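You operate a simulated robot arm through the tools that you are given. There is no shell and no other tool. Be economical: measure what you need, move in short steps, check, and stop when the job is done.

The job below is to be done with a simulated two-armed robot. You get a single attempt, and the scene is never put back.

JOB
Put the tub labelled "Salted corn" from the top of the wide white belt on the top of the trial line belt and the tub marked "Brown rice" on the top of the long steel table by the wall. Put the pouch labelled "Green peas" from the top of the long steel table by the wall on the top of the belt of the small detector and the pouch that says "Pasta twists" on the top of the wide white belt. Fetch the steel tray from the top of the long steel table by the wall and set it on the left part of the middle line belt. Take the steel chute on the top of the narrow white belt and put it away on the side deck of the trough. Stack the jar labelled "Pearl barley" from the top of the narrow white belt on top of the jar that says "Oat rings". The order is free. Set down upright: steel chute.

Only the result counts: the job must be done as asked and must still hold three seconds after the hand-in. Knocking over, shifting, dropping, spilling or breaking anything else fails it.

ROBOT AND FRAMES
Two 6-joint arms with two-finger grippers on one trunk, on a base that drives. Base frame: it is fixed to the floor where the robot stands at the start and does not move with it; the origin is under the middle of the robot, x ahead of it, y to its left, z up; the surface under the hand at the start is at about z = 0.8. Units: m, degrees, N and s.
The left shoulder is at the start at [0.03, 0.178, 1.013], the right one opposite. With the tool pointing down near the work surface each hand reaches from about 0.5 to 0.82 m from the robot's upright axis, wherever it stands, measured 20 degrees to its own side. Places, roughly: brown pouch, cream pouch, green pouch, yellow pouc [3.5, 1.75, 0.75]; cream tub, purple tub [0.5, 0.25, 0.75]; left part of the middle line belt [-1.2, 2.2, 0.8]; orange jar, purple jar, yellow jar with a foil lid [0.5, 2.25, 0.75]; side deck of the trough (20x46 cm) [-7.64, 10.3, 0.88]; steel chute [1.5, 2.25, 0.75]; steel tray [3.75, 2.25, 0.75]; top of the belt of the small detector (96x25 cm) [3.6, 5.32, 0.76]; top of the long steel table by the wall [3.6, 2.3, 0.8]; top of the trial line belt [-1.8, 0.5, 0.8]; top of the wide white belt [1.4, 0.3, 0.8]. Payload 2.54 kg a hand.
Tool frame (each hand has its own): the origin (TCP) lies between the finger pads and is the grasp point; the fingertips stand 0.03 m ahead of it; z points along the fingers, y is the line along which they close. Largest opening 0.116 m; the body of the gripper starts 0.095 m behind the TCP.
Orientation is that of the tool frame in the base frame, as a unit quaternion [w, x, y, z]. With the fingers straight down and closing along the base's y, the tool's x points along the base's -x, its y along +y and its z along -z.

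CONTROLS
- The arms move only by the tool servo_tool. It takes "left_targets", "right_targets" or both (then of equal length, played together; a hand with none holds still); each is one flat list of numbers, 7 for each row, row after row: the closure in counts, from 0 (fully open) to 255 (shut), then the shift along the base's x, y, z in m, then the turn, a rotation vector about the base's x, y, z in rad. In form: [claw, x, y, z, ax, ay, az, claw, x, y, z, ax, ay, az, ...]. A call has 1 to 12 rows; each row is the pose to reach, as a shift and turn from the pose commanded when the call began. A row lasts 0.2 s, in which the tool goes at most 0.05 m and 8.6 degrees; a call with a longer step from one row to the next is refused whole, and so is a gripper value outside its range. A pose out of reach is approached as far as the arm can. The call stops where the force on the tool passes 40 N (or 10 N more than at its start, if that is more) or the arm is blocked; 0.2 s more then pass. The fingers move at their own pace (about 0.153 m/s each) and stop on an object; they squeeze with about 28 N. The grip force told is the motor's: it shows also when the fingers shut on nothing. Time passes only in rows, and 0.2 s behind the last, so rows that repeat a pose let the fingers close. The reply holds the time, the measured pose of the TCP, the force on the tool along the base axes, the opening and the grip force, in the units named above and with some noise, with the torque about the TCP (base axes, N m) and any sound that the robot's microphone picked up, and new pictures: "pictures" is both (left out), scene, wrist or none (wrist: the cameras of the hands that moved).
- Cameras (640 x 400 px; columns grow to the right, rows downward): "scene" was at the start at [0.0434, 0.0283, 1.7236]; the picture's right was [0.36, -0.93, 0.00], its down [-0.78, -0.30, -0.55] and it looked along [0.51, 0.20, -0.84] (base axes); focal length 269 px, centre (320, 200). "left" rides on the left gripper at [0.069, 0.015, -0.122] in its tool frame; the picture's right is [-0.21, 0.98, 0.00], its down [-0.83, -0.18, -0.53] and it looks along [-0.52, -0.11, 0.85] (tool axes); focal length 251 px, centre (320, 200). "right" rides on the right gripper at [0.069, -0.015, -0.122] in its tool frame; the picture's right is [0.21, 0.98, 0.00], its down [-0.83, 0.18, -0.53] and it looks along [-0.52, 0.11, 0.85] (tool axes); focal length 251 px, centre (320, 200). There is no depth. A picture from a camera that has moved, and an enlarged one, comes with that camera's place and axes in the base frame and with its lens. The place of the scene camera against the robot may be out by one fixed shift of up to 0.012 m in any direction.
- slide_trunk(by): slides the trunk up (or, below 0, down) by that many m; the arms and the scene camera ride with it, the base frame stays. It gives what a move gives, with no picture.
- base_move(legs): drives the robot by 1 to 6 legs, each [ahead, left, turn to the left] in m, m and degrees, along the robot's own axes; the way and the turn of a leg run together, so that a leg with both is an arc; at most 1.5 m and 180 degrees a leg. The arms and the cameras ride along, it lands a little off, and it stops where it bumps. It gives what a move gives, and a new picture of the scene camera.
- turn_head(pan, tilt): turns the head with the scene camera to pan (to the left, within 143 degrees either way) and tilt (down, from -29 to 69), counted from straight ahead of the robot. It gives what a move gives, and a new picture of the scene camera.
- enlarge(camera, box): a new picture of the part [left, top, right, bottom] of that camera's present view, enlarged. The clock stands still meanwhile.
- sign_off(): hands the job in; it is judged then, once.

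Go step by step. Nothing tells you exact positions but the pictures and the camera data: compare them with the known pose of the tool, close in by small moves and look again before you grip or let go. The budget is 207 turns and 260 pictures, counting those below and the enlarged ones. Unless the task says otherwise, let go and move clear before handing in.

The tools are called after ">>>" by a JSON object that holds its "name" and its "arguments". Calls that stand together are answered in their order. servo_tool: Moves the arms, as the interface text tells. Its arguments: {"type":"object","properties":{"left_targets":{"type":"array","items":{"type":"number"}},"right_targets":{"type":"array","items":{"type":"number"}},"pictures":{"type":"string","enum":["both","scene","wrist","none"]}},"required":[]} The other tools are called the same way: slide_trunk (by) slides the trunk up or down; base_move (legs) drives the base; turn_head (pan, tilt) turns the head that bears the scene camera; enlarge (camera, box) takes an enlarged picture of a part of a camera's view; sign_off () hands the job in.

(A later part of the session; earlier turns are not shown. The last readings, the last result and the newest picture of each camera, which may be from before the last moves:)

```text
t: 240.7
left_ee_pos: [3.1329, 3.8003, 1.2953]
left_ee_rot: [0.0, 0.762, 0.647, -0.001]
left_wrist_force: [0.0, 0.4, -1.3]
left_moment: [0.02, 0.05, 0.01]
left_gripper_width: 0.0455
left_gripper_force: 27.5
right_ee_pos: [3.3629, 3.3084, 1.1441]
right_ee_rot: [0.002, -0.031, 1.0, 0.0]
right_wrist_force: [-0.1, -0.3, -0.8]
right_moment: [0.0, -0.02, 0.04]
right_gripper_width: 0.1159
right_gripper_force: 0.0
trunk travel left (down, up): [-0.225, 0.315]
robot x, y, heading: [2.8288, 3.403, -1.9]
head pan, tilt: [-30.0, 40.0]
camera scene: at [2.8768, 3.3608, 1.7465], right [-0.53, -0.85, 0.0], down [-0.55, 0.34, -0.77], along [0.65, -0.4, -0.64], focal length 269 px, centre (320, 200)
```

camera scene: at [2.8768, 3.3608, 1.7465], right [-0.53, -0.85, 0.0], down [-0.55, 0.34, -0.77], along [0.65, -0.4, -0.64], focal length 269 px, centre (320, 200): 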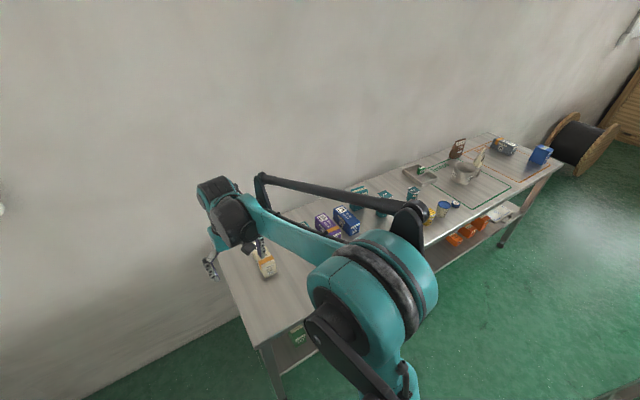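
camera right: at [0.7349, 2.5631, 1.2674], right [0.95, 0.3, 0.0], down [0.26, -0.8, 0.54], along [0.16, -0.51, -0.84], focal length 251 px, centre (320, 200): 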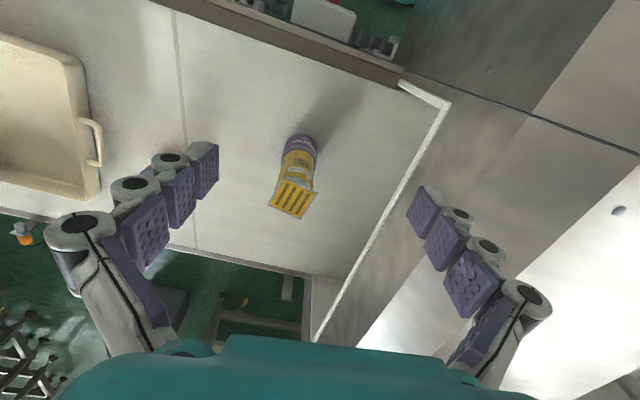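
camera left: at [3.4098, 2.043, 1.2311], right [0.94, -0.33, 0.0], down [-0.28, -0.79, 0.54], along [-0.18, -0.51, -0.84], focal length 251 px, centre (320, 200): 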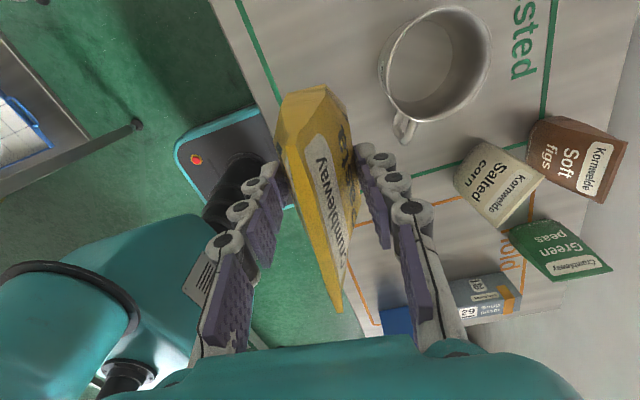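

>>> {"name": "base_move", "arguments": {"legs": [[0.03, -1.05, 2.0]]}}

>>> {"name": "turn_head", "arguments": {"pan": 10, "tilt": 50}}

>>> {"name": "enlarge", "arguments": {"camera": "right", "box": [0, 0, 640, 400]}}

```text
t: 246.0
left_ee_pos: [3.133, 2.7779, 1.2949]
left_ee_rot: [0.001, 0.747, 0.665, 0.0]
left_wrist_force: [0.0, -1.0, -2.3]
left_moment: [0.0, 0.02, -0.02]
left_gripper_width: 0.0455
left_gripper_force: 27.8
right_ee_pos: [3.3853, 2.2952, 1.1437]
right_ee_rot: [0.002, -0.055, 0.998, 0.0]
right_wrist_force: [-0.2, -0.4, 0.3]
right_moment: [-0.02, -0.05, 0.02]
right_gripper_width: 0.1162
right_gripper_force: 0.1
trunk travel left (down, up): [-0.225, 0.315]
robot x, y, heading: [2.8461, 2.3652, 1.0]
head pan, tilt: [-30.0, 40.0]
camera scene: at [2.8977, 2.3264, 1.7465], right [-0.49, -0.87, 0.0], down [-0.56, 0.32, -0.77], along [0.67, -0.38, -0.64], focal length 269 px, centre (320, 200)
```

scene: 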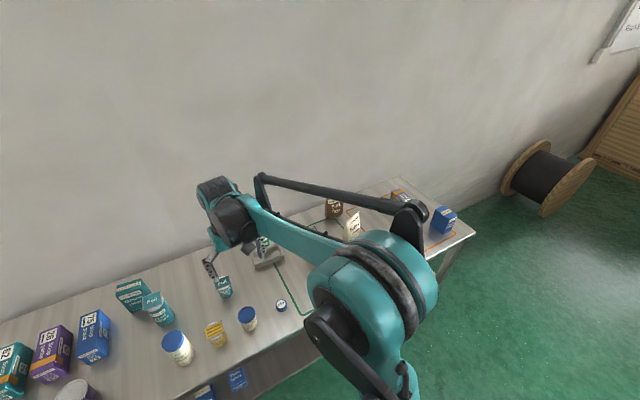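

```text
t: 247.1
left_ee_pos: [3.133, 2.7794, 1.2944]
left_ee_rot: [0.001, 0.747, 0.664, -0.001]
left_wrist_force: [0.1, 0.0, -2.1]
left_moment: [0.03, -0.01, 0.0]
left_gripper_width: 0.0456
left_gripper_force: 28.3
right_ee_pos: [3.3856, 2.2964, 1.1454]
right_ee_rot: [0.001, -0.054, 0.999, 0.0]
right_wrist_force: [-0.6, -1.0, -1.4]
right_moment: [0.02, -0.05, 0.0]
right_gripper_width: 0.1162
right_gripper_force: 0.1
trunk travel left (down, up): [-0.225, 0.315]
robot x, y, heading: [2.8434, 2.3645, 0.6]
head pan, tilt: [10.0, 50.0]
camera scene: at [2.8993, 2.3826, 1.7324], right [0.18, -0.98, 0.0], down [-0.75, -0.14, -0.64], along [0.63, 0.12, -0.77], focal length 269 px, centre (320, 200)
```

scene: 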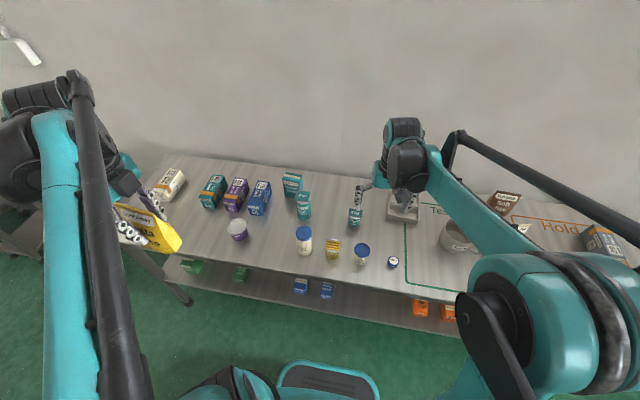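

```text
1.00 times, centred on (320, 200) of right (not enlarged: the box is as wide or as high as the picture)
camera zoom: at [3.3191, 2.2736, 1.2664], right [-0.32, 0.95, 0.0], down [0.8, 0.27, 0.54], along [0.51, 0.17, -0.84], focal length 251 px, centre (320, 200)
```

zoom: 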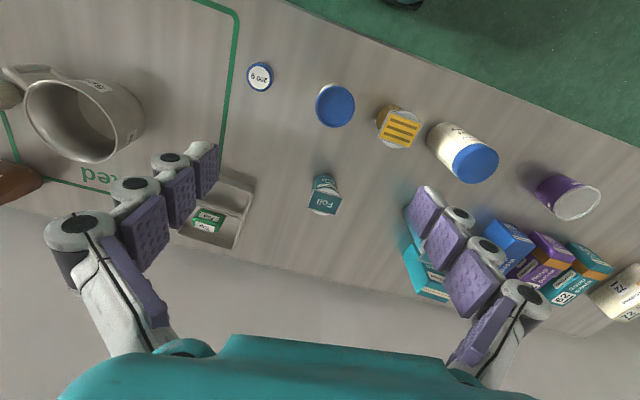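

>>> {"name": "base_move", "arguments": {"legs": [[0.11, -0.05, 0]]}}

>>> {"name": "servo_tool", "arguments": {"right_targets": [0, 0.035, -0.01, -0.01, 0, 0, -0.05, 0, 0.07, -0.02, -0.02, 0, 0, -0.1, 0, 0.105, -0.035, -0.03, 0, 0, -0.1, 0, 0.14, -0.05, -0.04, 0, 0, -0.1, 0, 0.165, -0.065, -0.05, 0, 0, -0.1], "pictures": "wrist"}}

```text
t: 248.3
left_ee_pos: [3.2425, 2.7302, 1.2953]
left_ee_rot: [0.0, 0.748, 0.664, 0.0]
left_wrist_force: [1.2, -0.1, -1.8]
left_moment: [0.04, 0.04, 0.02]
left_gripper_width: 0.0453
left_gripper_force: 28.4
right_ee_pos: [3.4928, 2.2477, 1.1434]
right_ee_rot: [0.002, -0.053, 0.999, 0.0]
right_wrist_force: [1.1, 0.2, -0.2]
right_moment: [0.01, 0.05, 0.01]
right_gripper_width: 0.1161
right_gripper_force: 0.0
trunk travel left (down, up): [-0.225, 0.315]
robot x, y, heading: [2.9518, 2.3154, 0.6]
head pan, tilt: [10.0, 50.0]
camera scene: at [3.0078, 2.3343, 1.7323], right [0.18, -0.98, 0.0], down [-0.75, -0.14, -0.64], along [0.63, 0.12, -0.77], focal length 269 px, centre (320, 200)
```

scene: 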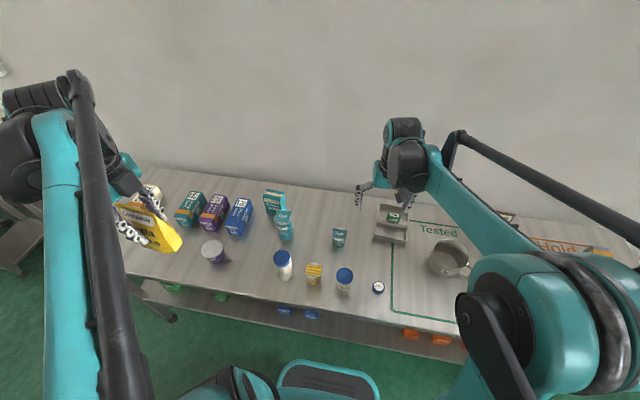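

```text
t: 249.5
left_ee_pos: [3.2424, 2.7297, 1.2962]
left_ee_rot: [0.001, 0.748, 0.664, 0.0]
left_wrist_force: [1.2, -0.2, -2.6]
left_moment: [0.02, 0.03, -0.01]
left_gripper_width: 0.0453
left_gripper_force: 27.8
right_ee_pos: [3.6586, 2.1816, 1.0921]
right_ee_rot: [0.001, -0.002, 1.0, -0.001]
right_wrist_force: [-0.3, 0.5, -0.6]
right_moment: [0.02, 0.01, 0.03]
right_gripper_width: 0.1157
right_gripper_force: 0.1
trunk travel left (down, up): [-0.225, 0.315]
robot x, y, heading: [2.9528, 2.3175, 0.4]
head pan, tilt: [10.0, 50.0]
camera right: at [3.5906, 2.1657, 1.2151], right [-0.22, 0.98, 0.0], down [0.82, 0.19, 0.54], along [0.52, 0.12, -0.84], focal length 251 px, centre (320, 200)
```

right: 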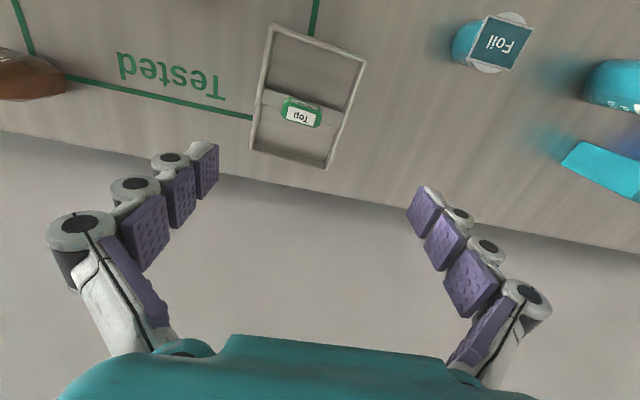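

>>> {"name": "enlarge", "arguments": {"camera": "right", "box": [220, 10, 400, 180]}}

>>> {"name": "enlarge", "arguments": {"camera": "scene", "box": [340, 180, 460, 260]}}

```text
2.35 times, centred on (310, 95) of right
camera zoom: at [3.5906, 2.1657, 1.2151], right [-0.22, 0.98, 0.0], down [0.82, 0.19, 0.54], along [0.52, 0.12, -0.84], focal length 592 px, centre (344, 447)
```

zoom: 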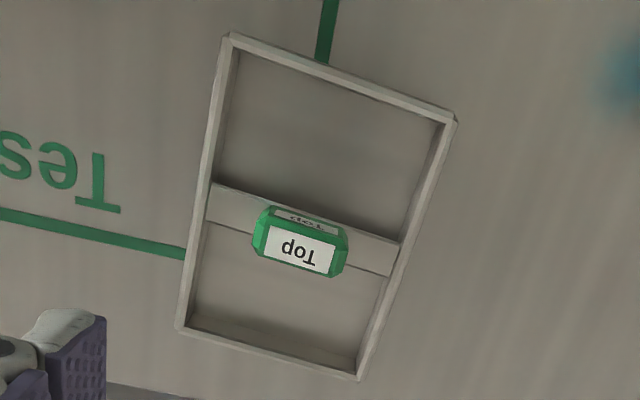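

```text
5.00 times, centred on (400, 220) of scene
camera zoom: at [3.0078, 2.3339, 1.7323], right [0.18, -0.98, 0.0], down [-0.75, -0.14, -0.64], along [0.63, 0.12, -0.77], focal length 1346 px, centre (-80, 100)
```

zoom: 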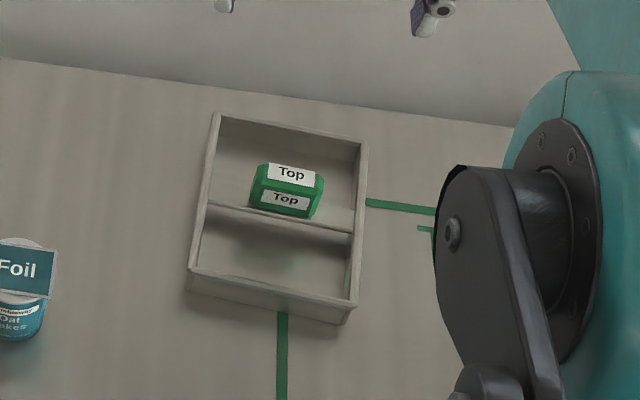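

The tray (≈16×12.5 cm, yaw −3°) holds a small "Top" box, so it must stay level. I'll try gripping its left side wall in the near compartment, and test-lift.

>>> {"name": "servo_tool", "arguments": {"right_targets": [125, -0.006, 0.02, -0.035, 0, 0, -0.06, 125, -0.012, 0.035, -0.075, 0, 0, -0.06, 125, -0.017, 0.044, -0.115, 0, 0, -0.06, 125, -0.017, 0.044, -0.155, 0, 0, -0.06], "pictures": "wrist"}}

```text
t: 250.5
left_ee_pos: [3.2423, 2.7302, 1.2952]
left_ee_rot: [0.0, 0.748, 0.664, -0.001]
left_wrist_force: [0.7, -1.1, -2.0]
left_moment: [0.04, 0.01, 0.0]
left_gripper_width: 0.0455
left_gripper_force: 28.0
right_ee_pos: [3.6414, 2.2258, 0.9397]
right_ee_rot: [0.001, 0.028, 1.0, 0.0]
right_wrist_force: [0.3, 0.2, -0.4]
right_moment: [0.02, -0.01, 0.0]
right_gripper_width: 0.0592
right_gripper_force: 0.0
trunk travel left (down, up): [-0.225, 0.315]
robot x, y, heading: [2.9542, 2.3172, 0.4]
head pan, tilt: [10.0, 50.0]
camera right: at [3.5728, 2.2141, 1.061], right [-0.16, 0.99, 0.0], down [0.83, 0.14, 0.54], along [0.53, 0.09, -0.84], focal length 251 px, centre (320, 200)
```

right: 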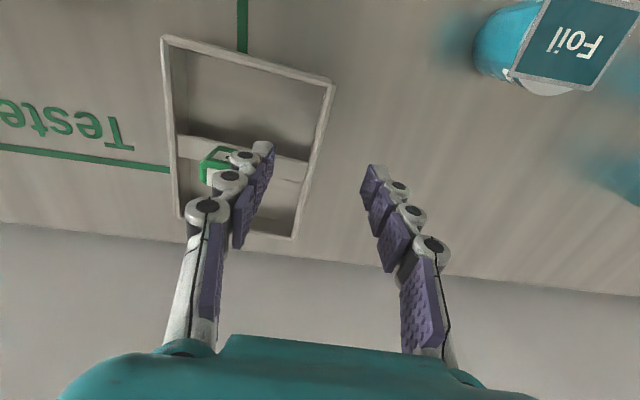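

>>> {"name": "servo_tool", "arguments": {"right_targets": [125, 0, 0, -0.03, 0, 0, 0, 125, 0, 0, -0.06, 0, 0, 0, 125, 0, 0, -0.075, 0, 0, 0, 125, 0, 0, -0.083, 0, 0, 0], "pictures": "wrist"}}

```text
t: 251.5
left_ee_pos: [3.241, 2.7301, 1.295]
left_ee_rot: [0.0, 0.748, 0.664, 0.0]
left_wrist_force: [0.0, 0.2, -2.4]
left_moment: [-0.01, 0.02, 0.03]
left_gripper_width: 0.0457
left_gripper_force: 27.8
right_ee_pos: [3.6399, 2.2251, 0.8547]
right_ee_rot: [0.001, 0.027, 1.0, 0.001]
right_wrist_force: [0.0, 0.7, 0.0]
right_moment: [-0.01, -0.03, -0.01]
right_gripper_width: 0.0593
right_gripper_force: 0.0
trunk travel left (down, up): [-0.225, 0.315]
robot x, y, heading: [2.9484, 2.3188, 0.5]
head pan, tilt: [10.0, 50.0]
camera right: at [3.5705, 2.2143, 0.9772], right [-0.16, 0.99, 0.0], down [0.83, 0.14, 0.54], along [0.53, 0.09, -0.84], focal length 251 px, centre (320, 200)
```

right: 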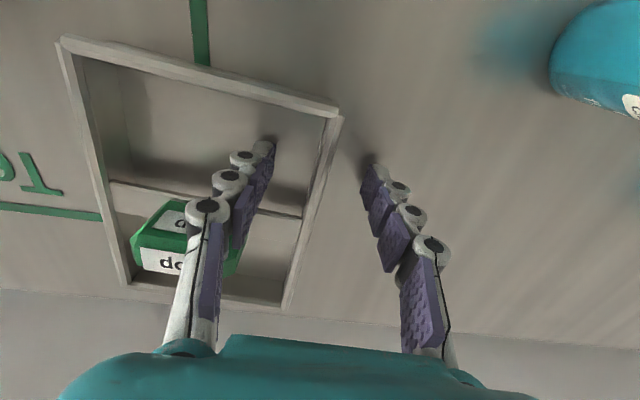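

>>> {"name": "servo_tool", "arguments": {"right_targets": [125, 0, 0, -0.006, 0, 0, 0, 200, 0, 0, -0.006, 0, 0, 0, 255, 0, 0, -0.006, 0, 0, 0, 255, 0, 0, -0.006, 0, 0, 0, 255, 0, 0, 0.004, 0, 0, 0, 255, 0, 0, 0.014, 0, 0, 0], "pictures": "wrist"}}

>>> {"name": "enlarge", "arguments": {"camera": "scene", "box": [340, 180, 460, 260]}}

```text
t: 252.9
left_ee_pos: [3.2412, 2.7296, 1.296]
left_ee_rot: [0.0, 0.748, 0.664, 0.0]
left_wrist_force: [0.3, 0.4, -1.8]
left_moment: [-0.01, -0.02, 0.0]
left_gripper_width: 0.0455
left_gripper_force: 28.0
right_ee_pos: [3.6392, 2.2258, 0.8708]
right_ee_rot: [0.002, 0.027, 1.0, 0.0]
right_wrist_force: [0.6, -0.5, -4.0]
right_moment: [0.19, 0.15, 0.01]
right_gripper_width: 0.0061
right_gripper_force: 27.4
trunk travel left (down, up): [-0.225, 0.315]
robot x, y, heading: [2.9525, 2.3178, 0.4]
head pan, tilt: [10.0, 50.0]
camera right: at [3.5708, 2.2139, 0.9929], right [-0.16, 0.99, 0.0], down [0.83, 0.14, 0.54], along [0.53, 0.09, -0.84], focal length 251 px, centre (320, 200)
```

right: 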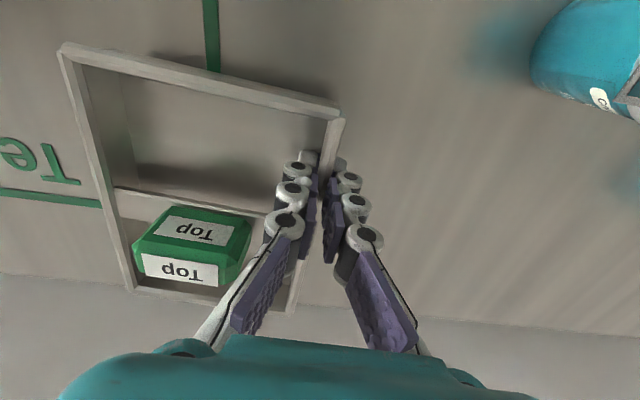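

```text
5.00 times, centred on (400, 220) of scene
camera zoom: at [3.0067, 2.3349, 1.7322], right [0.18, -0.98, 0.0], down [-0.75, -0.14, -0.64], along [0.63, 0.12, -0.77], focal length 1346 px, centre (-80, 100)
```

zoom: 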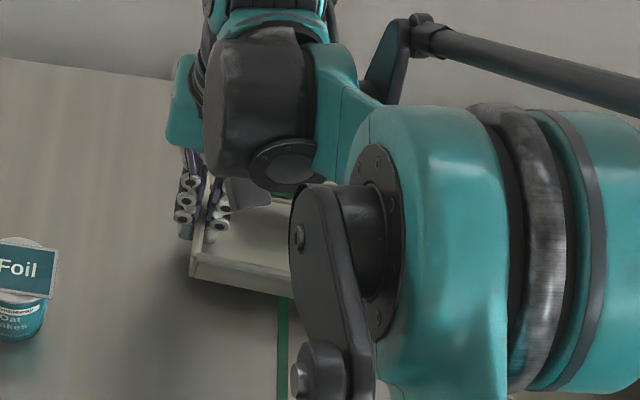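

The tray lifts level (≈0.35 kg, small moment). Raising further gently.

>>> {"name": "servo_tool", "arguments": {"right_targets": [255, 0, 0, 0.03, 0, 0, 0, 255, 0, 0, 0.06, 0, 0, 0, 255, 0, 0, 0.09, 0, 0, 0, 255, 0, 0, 0.12, 0, 0, 0, 255, 0, 0, 0.15, 0, 0, 0, 255, 0, 0, 0.18, 0, 0, 0, 255, -0.025, 0.01, 0.2, 0, 0, 0, 255, -0.055, 0.02, 0.21, 0, 0, 0, 255, -0.085, 0.03, 0.21, 0, 0, 0, 255, -0.115, 0.035, 0.21, 0, 0, 0, 255, -0.145, 0.04, 0.21, 0, 0, 0, 255, -0.16, 0.04, 0.21, 0, 0, 0], "pictures": "wrist"}}

```text
t: 255.5
left_ee_pos: [3.2415, 2.73, 1.295]
left_ee_rot: [0.0, 0.748, 0.664, -0.001]
left_wrist_force: [0.6, -0.3, -2.2]
left_moment: [0.01, 0.01, -0.01]
left_gripper_width: 0.0454
left_gripper_force: 27.7
right_ee_pos: [3.4798, 2.2656, 1.0796]
right_ee_rot: [0.001, 0.027, 1.0, -0.001]
right_wrist_force: [0.7, 0.1, -3.1]
right_moment: [0.22, 0.16, 0.0]
right_gripper_width: 0.0062
right_gripper_force: 27.9
trunk travel left (down, up): [-0.225, 0.315]
robot x, y, heading: [2.9513, 2.3163, 0.7]
head pan, tilt: [10.0, 50.0]
camera right: at [3.4106, 2.254, 1.2016], right [-0.16, 0.99, 0.0], down [0.83, 0.14, 0.54], along [0.53, 0.09, -0.84], focal length 251 px, centre (320, 200)
```

right: 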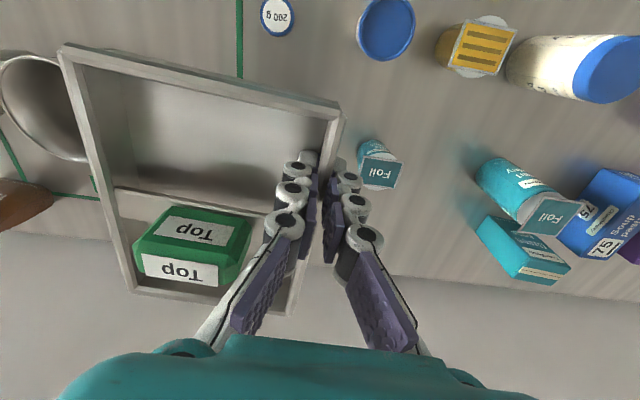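

Tray secure. Backing off and going to the corridor, then turning west.

>>> {"name": "base_move", "arguments": {"legs": [[-0.13, 0, 0], [0, -1.0, 0], [0, 0, 179]]}}

>>> {"name": "turn_head", "arguments": {"pan": 0, "tilt": 40}}

```text
t: 269.2
left_ee_pos: [2.5779, 0.8547, 1.2949]
left_ee_rot: [0.002, -0.69, 0.724, 0.001]
left_wrist_force: [0.2, -0.8, -1.6]
left_moment: [0.02, 0.0, 0.0]
left_gripper_width: 0.0456
left_gripper_force: 27.5
right_ee_pos: [2.3061, 1.2994, 1.0794]
right_ee_rot: [0.0, 1.0, 0.008, -0.002]
right_wrist_force: [0.1, -0.8, -3.7]
right_moment: [-0.2, -0.17, 0.0]
right_gripper_width: 0.0059
right_gripper_force: 28.4
trunk travel left (down, up): [-0.225, 0.315]
robot x, y, heading: [2.8335, 1.2843, -175.3]
head pan, tilt: [10.0, 50.0]
camera scene: at [2.7987, 1.2711, 1.7323], right [-0.25, 0.97, 0.0], down [0.74, 0.19, -0.64], along [-0.62, -0.16, -0.77], focal length 269 px, centre (320, 200)
```

scene: 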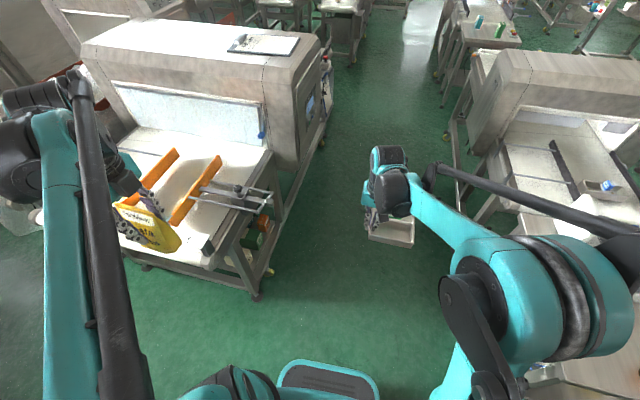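

```text
t: 269.9
left_ee_pos: [2.5775, 0.8532, 1.2944]
left_ee_rot: [0.0, -0.69, 0.723, 0.0]
left_wrist_force: [0.1, 0.2, -2.2]
left_moment: [-0.01, 0.01, -0.01]
left_gripper_width: 0.0456
left_gripper_force: 27.8
right_ee_pos: [2.3066, 1.2993, 1.0801]
right_ee_rot: [0.0, 1.0, 0.009, -0.002]
right_wrist_force: [0.4, -0.3, -3.3]
right_moment: [-0.17, -0.12, 0.0]
right_gripper_width: 0.0059
right_gripper_force: 27.5
trunk travel left (down, up): [-0.225, 0.315]
robot x, y, heading: [2.8405, 1.2818, -175.5]
head pan, tilt: [0.0, 40.0]
camera scene: at [2.7884, 1.2837, 1.7465], right [-0.08, 1.0, 0.0], down [0.64, 0.05, -0.77], along [-0.76, -0.06, -0.64], focal length 269 px, centre (320, 200)
```

scene: 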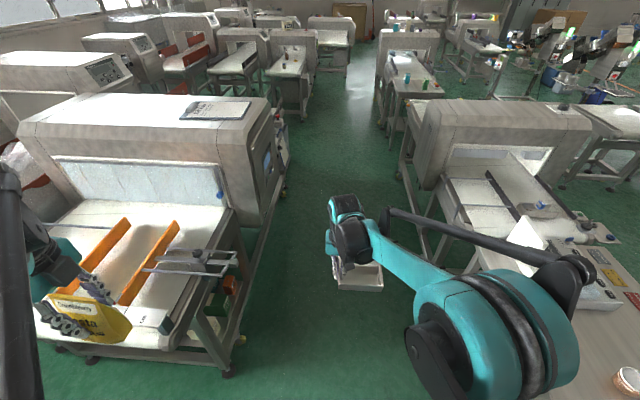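

The corridor west is clear. I'll tuck the left hand inward so the pouch clears the wide detector, then drive.

>>> {"name": "servo_tool", "arguments": {"left_targets": [255, -0.023, 0.029, -0.015, 0, 0, 0, 255, -0.047, 0.058, -0.03, 0, 0, 0, 255, -0.07, 0.087, -0.045, 0, 0, 0, 255, -0.093, 0.117, -0.06, 0, 0, 0, 255, -0.117, 0.146, -0.075, 0, 0, 0, 255, -0.14, 0.175, -0.09, 0, 0, 0], "pictures": "scene"}}

```text
t: 271.3
left_ee_pos: [2.4398, 1.03, 1.2037]
left_ee_rot: [0.001, -0.69, 0.723, 0.0]
left_wrist_force: [-0.8, 0.3, -2.1]
left_moment: [0.0, -0.03, -0.03]
left_gripper_width: 0.0455
left_gripper_force: 28.9
right_ee_pos: [2.3065, 1.299, 1.0785]
right_ee_rot: [0.0, 1.0, 0.01, -0.001]
right_wrist_force: [0.0, -0.2, -4.1]
right_moment: [-0.21, -0.19, -0.05]
right_gripper_width: 0.0064
right_gripper_force: 27.8
trunk travel left (down, up): [-0.225, 0.315]
robot x, y, heading: [2.8368, 1.2841, -175.4]
head pan, tilt: [0.0, 40.0]
camera scene: at [2.7868, 1.2844, 1.7464], right [-0.08, 1.0, 0.0], down [0.64, 0.05, -0.77], along [-0.76, -0.06, -0.64], focal length 269 px, centre (320, 200)
```

scene: 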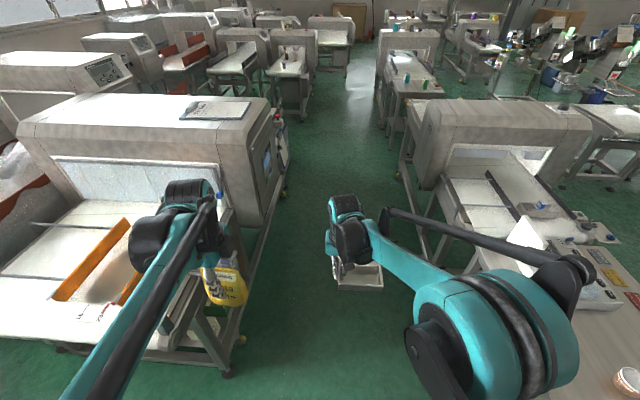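

>>> {"name": "base_move", "arguments": {"legs": [[0, 0, -4.6], [1.3, 0, 0], [1.05, 0, 0], [0, 0, 90]]}}

>>> {"name": "turn_head", "arguments": {"pan": 15, "tilt": 50}}

```text
t: 286.8
left_ee_pos: [0.7682, 0.868, 1.2042]
left_ee_rot: [0.0, 0.997, -0.08, -0.001]
left_wrist_force: [0.2, 0.2, -1.6]
left_moment: [-0.01, -0.01, -0.02]
left_gripper_width: 0.0455
left_gripper_force: 27.8
right_ee_pos: [0.4823, 0.7669, 1.0801]
right_ee_rot: [0.001, 0.74, 0.673, -0.001]
right_wrist_force: [0.4, -0.4, -2.7]
right_moment: [0.14, -0.26, 0.0]
right_gripper_width: 0.006
right_gripper_force: 28.2
trunk travel left (down, up): [-0.225, 0.315]
robot x, y, heading: [0.5594, 1.2904, -91.8]
head pan, tilt: [0.0, 40.0]
camera scene: at [0.5628, 1.2372, 1.7465], right [-1.0, 0.03, 0.0], down [0.02, 0.64, -0.77], along [-0.02, -0.77, -0.64], focal length 269 px, centre (320, 200)
```

scene: 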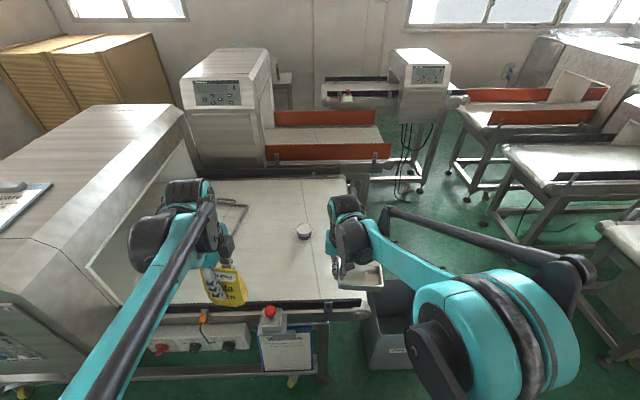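

```text
t: 287.6
left_ee_pos: [0.7675, 0.8673, 1.204]
left_ee_rot: [0.001, 0.997, -0.081, -0.001]
left_wrist_force: [-0.6, 0.7, -3.0]
left_moment: [0.02, 0.02, 0.0]
left_gripper_width: 0.0454
left_gripper_force: 28.2
right_ee_pos: [0.4831, 0.7649, 1.0804]
right_ee_rot: [0.001, 0.74, 0.673, 0.0]
right_wrist_force: [1.0, -1.3, -3.6]
right_moment: [0.13, -0.24, 0.0]
right_gripper_width: 0.0062
right_gripper_force: 28.4
trunk travel left (down, up): [-0.225, 0.315]
robot x, y, heading: [0.5559, 1.2945, -92.0]
head pan, tilt: [15.0, 50.0]
camera scene: at [0.5828, 1.2471, 1.7324], right [-0.97, -0.23, 0.0], down [-0.17, 0.75, -0.64], along [0.15, -0.63, -0.77], focal length 269 px, centre (320, 200)
```

scene: 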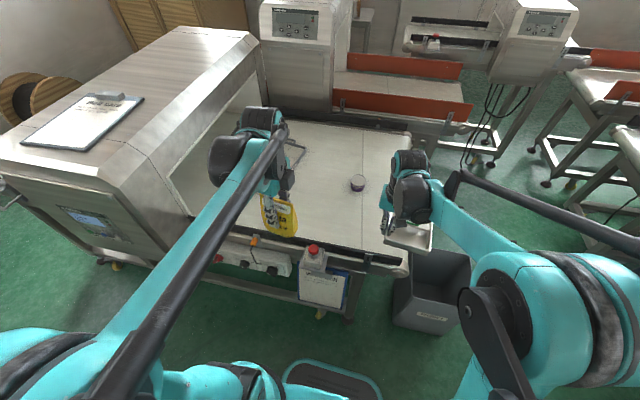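

Moving the pasta pouch over (0.77, 0.56) on the wide belt.

>>> {"name": "servo_tool", "arguments": {"left_targets": [255, 0, -0.045, 0, 0, 0, 0, 255, 0, -0.09, 0, 0, 0, 0, 255, 0, -0.135, 0, 0, 0, 0, 255, 0, -0.18, -0.01, 0, 0, 0, 255, 0, -0.225, -0.025, 0, 0, 0, 255, 0, -0.265, -0.05, 0, 0, 0, 255, 0, -0.295, -0.085, 0, 0, 0, 255, 0, -0.31, -0.13, 0, 0, 0, 255, 0, -0.31, -0.175, 0, 0, 0, 255, 0, -0.31, -0.22, 0, 0, 0, 255, 0, -0.31, -0.26, 0, 0, 0, 255, 0, -0.31, -0.29, 0, 0, 0], "pictures": "both"}}

```text
t: 290.2
left_ee_pos: [0.7655, 0.5576, 0.9127]
left_ee_rot: [0.0, 0.997, -0.08, -0.002]
left_wrist_force: [-0.2, -0.6, -1.5]
left_moment: [0.01, 0.02, -0.01]
left_gripper_width: 0.0456
left_gripper_force: 28.3
right_ee_pos: [0.4833, 0.7655, 1.0795]
right_ee_rot: [0.001, 0.739, 0.673, -0.001]
right_wrist_force: [0.4, -0.7, -3.6]
right_moment: [0.16, -0.2, 0.0]
right_gripper_width: 0.0058
right_gripper_force: 28.2
trunk travel left (down, up): [-0.225, 0.315]
robot x, y, heading: [0.5548, 1.2883, -91.8]
head pan, tilt: [15.0, 50.0]
camera scene: at [0.5831, 1.2461, 1.7323], right [-0.97, -0.23, 0.0], down [-0.17, 0.75, -0.64], along [0.15, -0.63, -0.77], focal length 269 px, centre (320, 200)
camera left: at [0.8312, 0.5305, 1.0351], right [-0.37, -0.93, 0.0], down [-0.79, 0.31, 0.54], along [-0.5, 0.2, -0.84], focal length 251 px, centre (320, 200)
```

scene: 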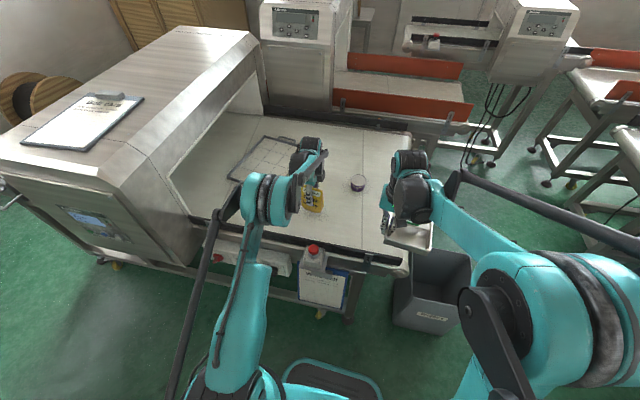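
left: 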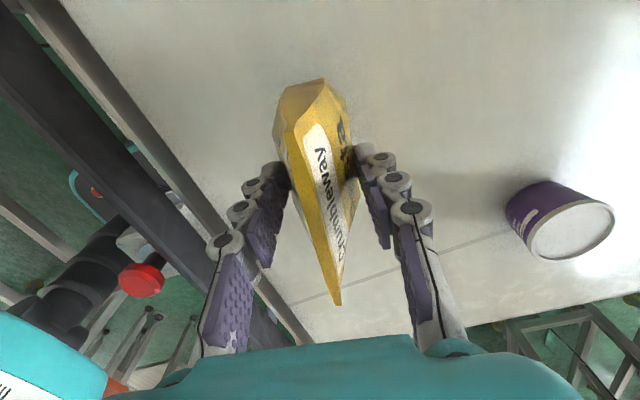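

>>> {"name": "servo_tool", "arguments": {"left_targets": [255, 0, 0, -0.008, 0, 0, 0, 255, 0, 0, -0.014, 0, 0, 0, 255, 0, 0, -0.018, 0, 0, 0, 255, 0, 0, -0.022, 0, 0, 0, 255, 0, 0, -0.026, 0, 0, 0, 255, 0, 0, -0.03, 0, 0, 0, 255, 0, 0, -0.034, 0, 0, 0], "pictures": "none"}}

```text
t: 291.8
left_ee_pos: [0.7686, 0.5588, 0.8807]
left_ee_rot: [0.001, 0.997, -0.08, -0.002]
left_wrist_force: [0.7, -3.2, 10.0]
left_moment: [-0.36, 0.29, 0.06]
left_gripper_width: 0.0454
left_gripper_force: 27.8
right_ee_pos: [0.4829, 0.7654, 1.0794]
right_ee_rot: [0.002, 0.739, 0.673, -0.002]
right_wrist_force: [-0.9, -0.2, -4.1]
right_moment: [0.13, -0.24, -0.01]
right_gripper_width: 0.0061
right_gripper_force: 28.6
trunk travel left (down, up): [-0.225, 0.315]
robot x, y, heading: [0.5559, 1.2908, -91.8]
head pan, tilt: [15.0, 50.0]
```

Contact at the expected height. Opening and lifting away.

>>> {"name": "servo_tool", "arguments": {"left_targets": [180, 0, 0, 0.001, 0, 0, 0, 100, 0, 0, 0.001, 0, 0, 0, 40, 0, 0, 0.001, 0, 0, 0, 20, 0, 0, 0.001, 0, 0, 0, 20, 0, 0, 0.04, 0, 0, 0, 20, 0, 0, 0.085, 0, 0, 0, 20, 0, 0, 0.13, 0, 0, 0, 20, 0, 0, 0.175, 0, 0, 0, 0, 0, 0, 0.215, 0, 0, 0], "pictures": "wrist"}}

```text
t: 293.8
left_ee_pos: [0.7674, 0.5596, 1.0934]
left_ee_rot: [0.0, 0.997, -0.08, -0.001]
left_wrist_force: [0.8, 0.2, 0.0]
left_moment: [-0.02, 0.0, -0.01]
left_gripper_width: 0.1162
left_gripper_force: 0.0
right_ee_pos: [0.4827, 0.7659, 1.0806]
right_ee_rot: [0.001, 0.74, 0.673, -0.001]
right_wrist_force: [-0.1, 0.6, -3.5]
right_moment: [0.15, -0.22, 0.02]
right_gripper_width: 0.0059
right_gripper_force: 28.5
trunk travel left (down, up): [-0.225, 0.315]
robot x, y, heading: [0.5571, 1.2888, -91.8]
head pan, tilt: [15.0, 50.0]
camera left: at [0.8315, 0.534, 1.2155], right [-0.37, -0.93, 0.0], down [-0.79, 0.31, 0.54], along [-0.5, 0.2, -0.84], focal length 251 px, centre (320, 200)
```

left: 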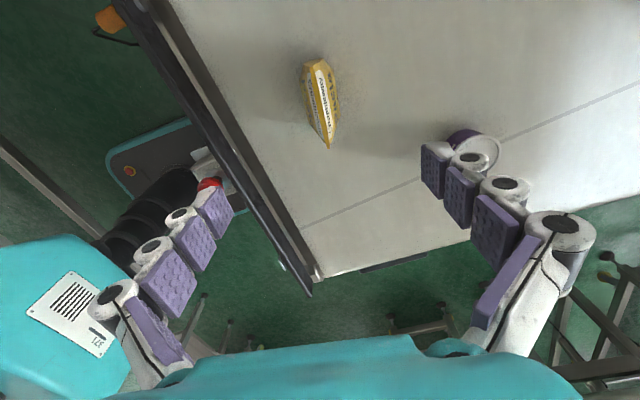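

Pasta is standing on the wide belt. Retracting and un-rotating the left hand.

>>> {"name": "servo_tool", "arguments": {"left_targets": [0, 0, 0.02, 0.02, 0, 0, 0.142, 0, 0, 0.04, 0.03, 0, 0, 0.284, 0, 0, 0.07, 0.03, 0, 0, 0.426, 0, 0, 0.1, 0.03, 0, 0, 0.568, 0, 0, 0.13, 0.03, 0, 0, 0.71, 0, 0, 0.16, 0.03, 0, 0, 0.852, 0, 0, 0.19, 0.03, 0, 0, 0.994, 0, 0, 0.21, 0.03, 0, 0, 1.136, 0, 0, 0.23, 0.03, 0, 0, 1.278, 0, 0, 0.24, 0.03, 0, 0, 1.42, 0, 0, 0.25, 0.03, 0, 0, 1.562, 0, 0, 0.25, 0.03, 0, 0, 1.7], "pictures": "none"}}

>>> {"name": "base_move", "arguments": {"legs": [[-0.05, 0, 0], [0, 0, -88], [1.3, 0, 0]]}}

>>> {"name": "turn_head", "arguments": {"pan": -55, "tilt": 40}}

```text
t: 296.4
left_ee_pos: [0.7662, 0.8064, 1.1248]
left_ee_rot: [0.0, 0.718, 0.696, 0.0]
left_wrist_force: [-0.4, -0.7, -0.1]
left_moment: [0.05, -0.02, -0.04]
left_gripper_width: 0.1161
left_gripper_force: 0.0
right_ee_pos: [0.4834, 0.7656, 1.079]
right_ee_rot: [0.001, 0.739, 0.673, -0.001]
right_wrist_force: [0.5, -0.8, -3.4]
right_moment: [0.16, -0.21, -0.01]
right_gripper_width: 0.006
right_gripper_force: 27.7
trunk travel left (down, up): [-0.225, 0.315]
robot x, y, heading: [0.5618, 1.289, -91.8]
head pan, tilt: [15.0, 50.0]
```

```text
t: 307.2
left_ee_pos: [-1.2256, 1.1177, 1.1248]
left_ee_rot: [0.0, 1.0, -0.002, -0.001]
left_wrist_force: [0.2, -1.1, -0.2]
left_moment: [-0.02, -0.02, 0.02]
left_gripper_width: 0.116
left_gripper_force: 0.1
right_ee_pos: [-1.2747, 1.4018, 1.0793]
right_ee_rot: [0.0, 0.999, -0.035, -0.002]
right_wrist_force: [-1.0, 0.6, -3.5]
right_moment: [-0.24, -0.13, 0.01]
right_gripper_width: 0.0059
right_gripper_force: 27.7
trunk travel left (down, up): [-0.225, 0.315]
robot x, y, heading: [-0.7487, 1.3407, 179.5]
head pan, tilt: [15.0, 50.0]
camera scene: at [-0.7857, 1.3245, 1.7323], right [-0.25, 0.97, 0.0], down [0.74, 0.19, -0.64], along [-0.62, -0.16, -0.77], focal length 269 px, centre (320, 200)
```

scene: 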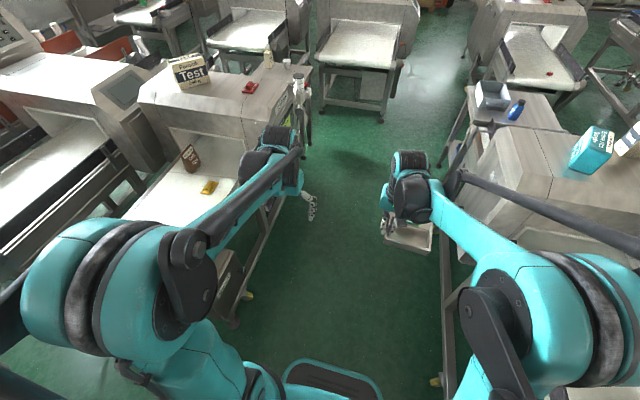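

```text
t: 308.6
left_ee_pos: [-1.2254, 1.1189, 1.1245]
left_ee_rot: [-0.001, 1.0, -0.002, -0.001]
left_wrist_force: [0.3, 0.9, -0.2]
left_moment: [0.03, 0.0, 0.01]
left_gripper_width: 0.1162
left_gripper_force: 0.1
right_ee_pos: [-1.2753, 1.4018, 1.0799]
right_ee_rot: [0.0, 0.999, -0.035, -0.002]
right_wrist_force: [0.0, -0.5, -3.7]
right_moment: [-0.23, -0.2, 0.01]
right_gripper_width: 0.0059
right_gripper_force: 28.0
trunk travel left (down, up): [-0.225, 0.315]
robot x, y, heading: [-0.742, 1.3404, 179.5]
head pan, tilt: [-55.0, 40.0]
camera scene: at [-0.7591, 1.4139, 1.7465], right [0.82, 0.57, 0.0], down [0.37, -0.53, -0.77], along [-0.43, 0.63, -0.64], focal length 269 px, centre (320, 200)
```

scene: 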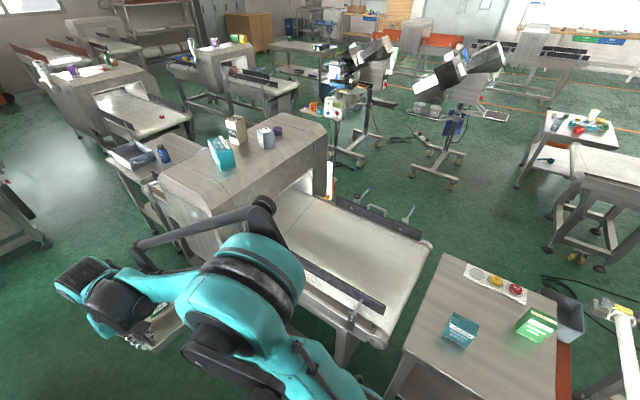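

Middle line's open belt spans about x −0.8…−1.5, y 1.87…2.42, with a rail on the near side and the tunnel to the left. Raising the left hand out of the way before turning to face it.

>>> {"name": "servo_tool", "arguments": {"left_targets": [0, 0.01, 0, 0.045, 0, 0, 0, 0, 0.03, 0, 0.09, 0, 0, 0, 0, 0.05, 0, 0.135, 0, 0, 0, 0, 0.07, 0, 0.18, 0, 0, 0, 0, 0.09, 0, 0.22, 0, 0, 0, 0, 0.1, 0, 0.25, 0, 0, 0], "pictures": "none"}}

>>> {"name": "base_move", "arguments": {"legs": [[0, 0, -89.5], [0, 0.42, 0]]}}

>>> {"name": "turn_head", "arguments": {"pan": 5, "tilt": 45}}

```text
t: 310.0
left_ee_pos: [-1.1246, 1.1218, 1.3732]
left_ee_rot: [0.0, 1.0, -0.003, 0.0]
left_wrist_force: [0.0, -0.3, -0.2]
left_moment: [0.0, 0.03, -0.01]
left_gripper_width: 0.116
left_gripper_force: 0.1
right_ee_pos: [-1.2741, 1.402, 1.0798]
right_ee_rot: [0.0, 0.999, -0.035, -0.002]
right_wrist_force: [-0.4, 0.7, -2.7]
right_moment: [-0.24, -0.16, -0.02]
right_gripper_width: 0.006
right_gripper_force: 28.2
trunk travel left (down, up): [-0.225, 0.315]
robot x, y, heading: [-0.7503, 1.3403, 179.7]
head pan, tilt: [-55.0, 40.0]
```

```text
t: 316.5
left_ee_pos: [-1.3829, 1.7391, 1.3716]
left_ee_rot: [0.001, -0.695, 0.719, 0.001]
left_wrist_force: [-0.3, 0.4, 0.0]
left_moment: [0.01, -0.03, 0.01]
left_gripper_width: 0.1159
left_gripper_force: 0.1
right_ee_pos: [-1.1004, 1.878, 1.0793]
right_ee_rot: [0.003, -0.672, 0.741, 0.0]
right_wrist_force: [-0.3, -0.2, -4.5]
right_moment: [-0.1, 0.2, 0.03]
right_gripper_width: 0.0062
right_gripper_force: 28.2
trunk travel left (down, up): [-0.225, 0.315]
robot x, y, heading: [-1.1714, 1.3521, 87.9]
head pan, tilt: [-55.0, 40.0]
camera scene: at [-1.0975, 1.3743, 1.7466], right [0.54, -0.84, 0.0], down [-0.54, -0.35, -0.77], along [0.64, 0.42, -0.64], focal length 269 px, centre (320, 200)
```

scene: 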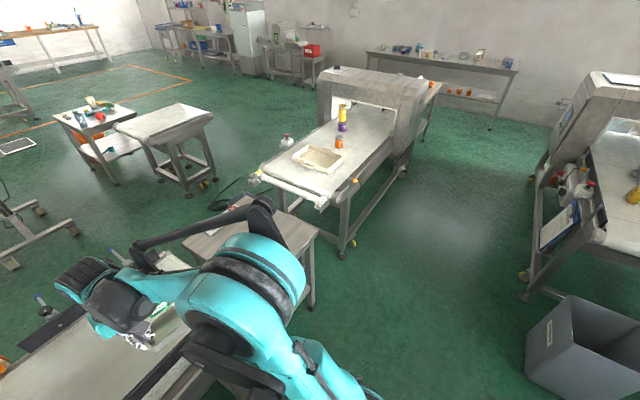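

```text
t: 317.8
left_ee_pos: [-1.3825, 1.7387, 1.3721]
left_ee_rot: [0.0, -0.695, 0.719, 0.001]
left_wrist_force: [0.1, 0.0, -0.2]
left_moment: [0.01, 0.0, -0.01]
left_gripper_width: 0.1159
left_gripper_force: 0.1
right_ee_pos: [-1.0986, 1.8788, 1.0792]
right_ee_rot: [0.001, -0.671, 0.741, 0.001]
right_wrist_force: [0.5, 0.7, -3.7]
right_moment: [-0.15, 0.2, 0.01]
right_gripper_width: 0.0059
right_gripper_force: 27.8
trunk travel left (down, up): [-0.225, 0.315]
robot x, y, heading: [-1.1724, 1.3563, 87.9]
head pan, tilt: [5.0, 45.0]
camera scene: at [-1.172, 1.4092, 1.7393], right [1.0, 0.05, 0.0], down [0.04, -0.71, -0.71], along [-0.04, 0.71, -0.71], focal length 269 px, centre (320, 200)
```

scene: 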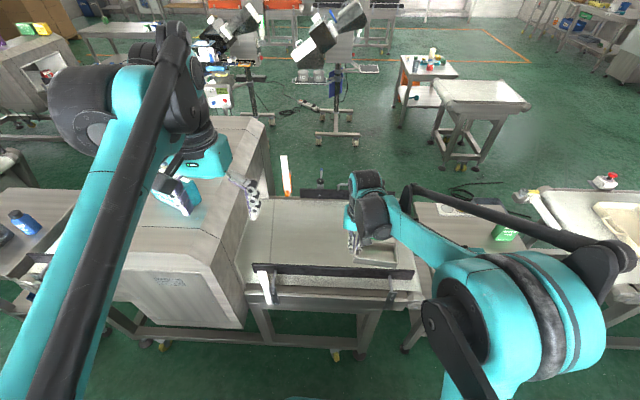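

>>> {"name": "base_move", "arguments": {"legs": [[0.13, 0, 2]]}}

```text
t: 319.1
left_ee_pos: [-1.3924, 1.8588, 1.372]
left_ee_rot: [-0.001, 0.707, -0.707, 0.0]
left_wrist_force: [-0.3, -0.2, -0.3]
left_moment: [-0.02, 0.02, -0.02]
left_gripper_width: 0.116
left_gripper_force: 0.1
right_ee_pos: [-1.1143, 2.008, 1.0798]
right_ee_rot: [0.001, -0.684, 0.73, 0.0]
right_wrist_force: [0.4, 0.7, -2.4]
right_moment: [-0.18, 0.23, 0.02]
right_gripper_width: 0.0061
right_gripper_force: 27.8
trunk travel left (down, up): [-0.225, 0.315]
robot x, y, heading: [-1.176, 1.4805, 89.8]
head pan, tilt: [5.0, 45.0]
camera scene: at [-1.1716, 1.5365, 1.7392], right [1.0, 0.09, 0.0], down [0.06, -0.71, -0.71], along [-0.06, 0.7, -0.71], focal length 269 px, centre (320, 200)
```

scene: 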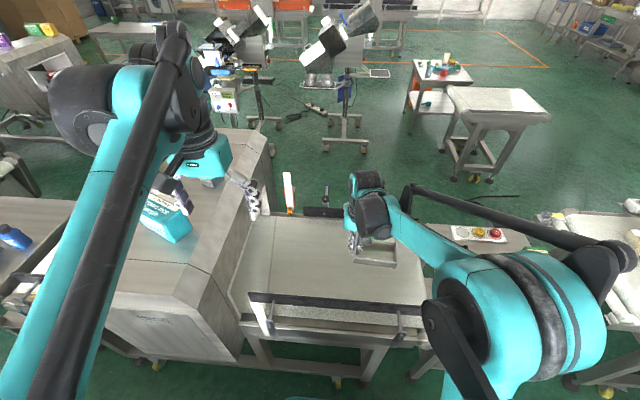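

>>> {"name": "servo_tool", "arguments": {"right_targets": [255, -0.022, 0.019, 0, 0, 0, 0, 255, -0.043, 0.037, 0, 0, 0, 0, 255, -0.065, 0.056, 0, 0, 0, 0, 255, -0.087, 0.075, 0, 0, 0, 0, 255, -0.108, 0.093, 0, 0, 0, 0, 255, -0.13, 0.112, 0, 0, 0, 0, 255, -0.13, 0.112, -0.03, 0, 0, 0, 255, -0.13, 0.112, -0.06, 0, 0, 0, 255, -0.13, 0.112, -0.09, 0, 0, 0, 255, -0.13, 0.112, -0.12, 0, 0, 0, 255, -0.13, 0.112, -0.15, 0, 0, 0], "pictures": "both"}}

```text
t: 321.5
left_ee_pos: [-1.3926, 1.8572, 1.3718]
left_ee_rot: [-0.001, 0.708, -0.706, 0.0]
left_wrist_force: [1.2, 0.2, 0.0]
left_moment: [0.0, 0.0, -0.01]
left_gripper_width: 0.1159
left_gripper_force: 0.1
right_ee_pos: [-1.2443, 2.1166, 0.9289]
right_ee_rot: [0.002, -0.683, 0.73, 0.0]
right_wrist_force: [0.3, 0.4, -4.1]
right_moment: [-0.13, 0.22, -0.03]
right_gripper_width: 0.006
right_gripper_force: 27.6
trunk travel left (down, up): [-0.225, 0.315]
robot x, y, heading: [-1.1701, 1.4815, 90.0]
head pan, tilt: [5.0, 45.0]
camera scene: at [-1.1718, 1.5364, 1.7392], right [1.0, 0.09, 0.0], down [0.06, -0.71, -0.71], along [-0.06, 0.7, -0.71], focal length 269 px, centre (320, 200)
camera right: at [-1.2333, 2.0463, 1.0509], right [-0.99, -0.15, 0.0], down [-0.13, 0.83, 0.54], along [-0.08, 0.53, -0.84], focal length 251 px, centre (320, 200)
```

scene: 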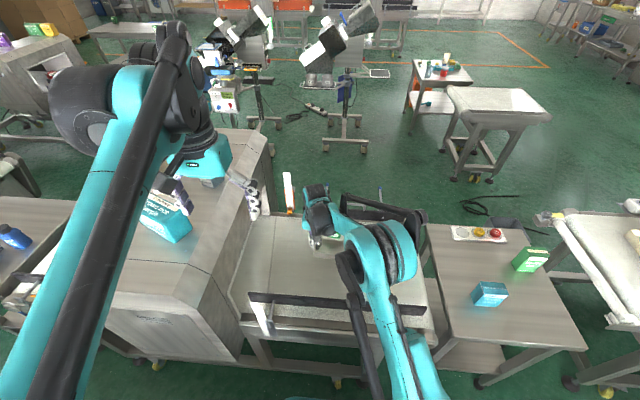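
right: 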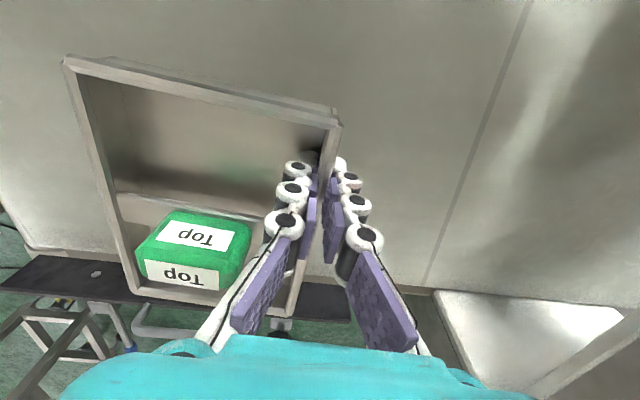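

>>> {"name": "servo_tool", "arguments": {"right_targets": [255, 0, 0, -0.02, 0, 0, 0, 255, 0, 0, -0.04, 0, 0, 0, 255, 0, 0, -0.055, 0, 0, 0, 255, 0, 0, -0.065, 0, 0, 0, 255, 0, 0, -0.073, 0, 0, 0, 255, 0, 0, -0.079, 0, 0, 0, 255, 0, 0, -0.085, 0, 0, 0, 255, 0, 0, -0.09, 0, 0, 0], "pictures": "wrist"}}

```text
t: 323.3
left_ee_pos: [-1.3922, 1.8573, 1.3712]
left_ee_rot: [0.001, -0.707, 0.707, 0.001]
left_wrist_force: [-0.1, 1.0, -1.3]
left_moment: [0.02, 0.0, 0.02]
left_gripper_width: 0.1161
left_gripper_force: 0.1
right_ee_pos: [-1.2449, 2.1176, 0.8395]
right_ee_rot: [0.002, -0.684, 0.729, 0.001]
right_wrist_force: [0.2, -0.3, -4.2]
right_moment: [-0.1, 0.22, 0.0]
right_gripper_width: 0.0059
right_gripper_force: 28.2
trunk travel left (down, up): [-0.225, 0.315]
robot x, y, heading: [-1.1731, 1.4832, 89.9]
head pan, tilt: [5.0, 45.0]
camera right: at [-1.2334, 2.0481, 0.9617], right [-0.99, -0.15, 0.0], down [-0.13, 0.83, 0.54], along [-0.08, 0.53, -0.84], focal length 251 px, centre (320, 200)
```

right: 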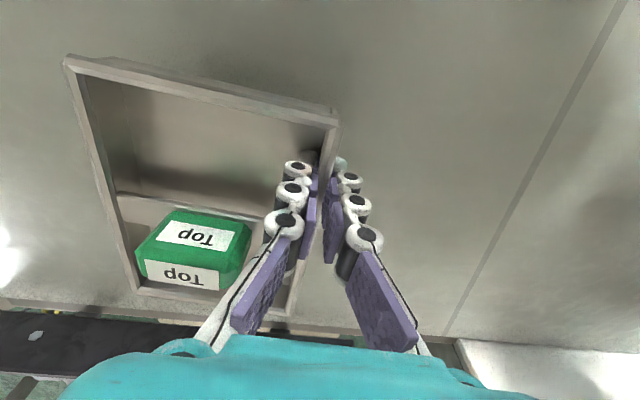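

>>> {"name": "servo_tool", "arguments": {"right_targets": [255, 0, 0, -0.005, 0, 0, 0, 255, 0, 0, -0.01, 0, 0, 0, 255, 0, 0, -0.015, 0, 0, 0, 255, 0, 0, -0.02, 0, 0, 0, 255, 0, 0, -0.025, 0, 0, 0, 255, 0, 0, -0.03, 0, 0, 0, 255, 0, 0, -0.034, 0, 0, 0, 255, 0, 0, -0.038, 0, 0, 0], "pictures": "wrist"}}

```text
t: 325.1
left_ee_pos: [-1.3929, 1.8565, 1.3717]
left_ee_rot: [0.0, 0.707, -0.707, 0.0]
left_wrist_force: [0.4, -0.1, 0.7]
left_moment: [-0.01, -0.01, 0.0]
left_gripper_width: 0.1157
left_gripper_force: 0.1
right_ee_pos: [-1.2461, 2.1203, 0.8012]
right_ee_rot: [0.002, -0.684, 0.73, 0.002]
right_wrist_force: [0.0, -0.1, -3.5]
right_moment: [-0.14, 0.18, -0.01]
right_gripper_width: 0.0058
right_gripper_force: 28.2
trunk travel left (down, up): [-0.225, 0.315]
robot x, y, heading: [-1.1762, 1.4832, 89.8]
head pan, tilt: [5.0, 45.0]
camera right: at [-1.2336, 2.0493, 0.9232], right [-0.99, -0.15, 0.0], down [-0.13, 0.83, 0.54], along [-0.08, 0.53, -0.84], focal length 251 px, centre (320, 200)
```

right: 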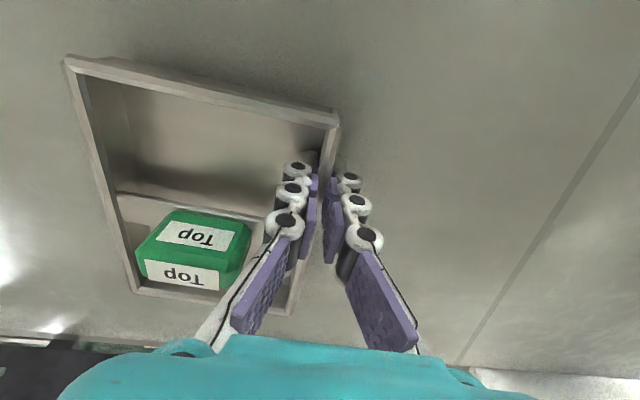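

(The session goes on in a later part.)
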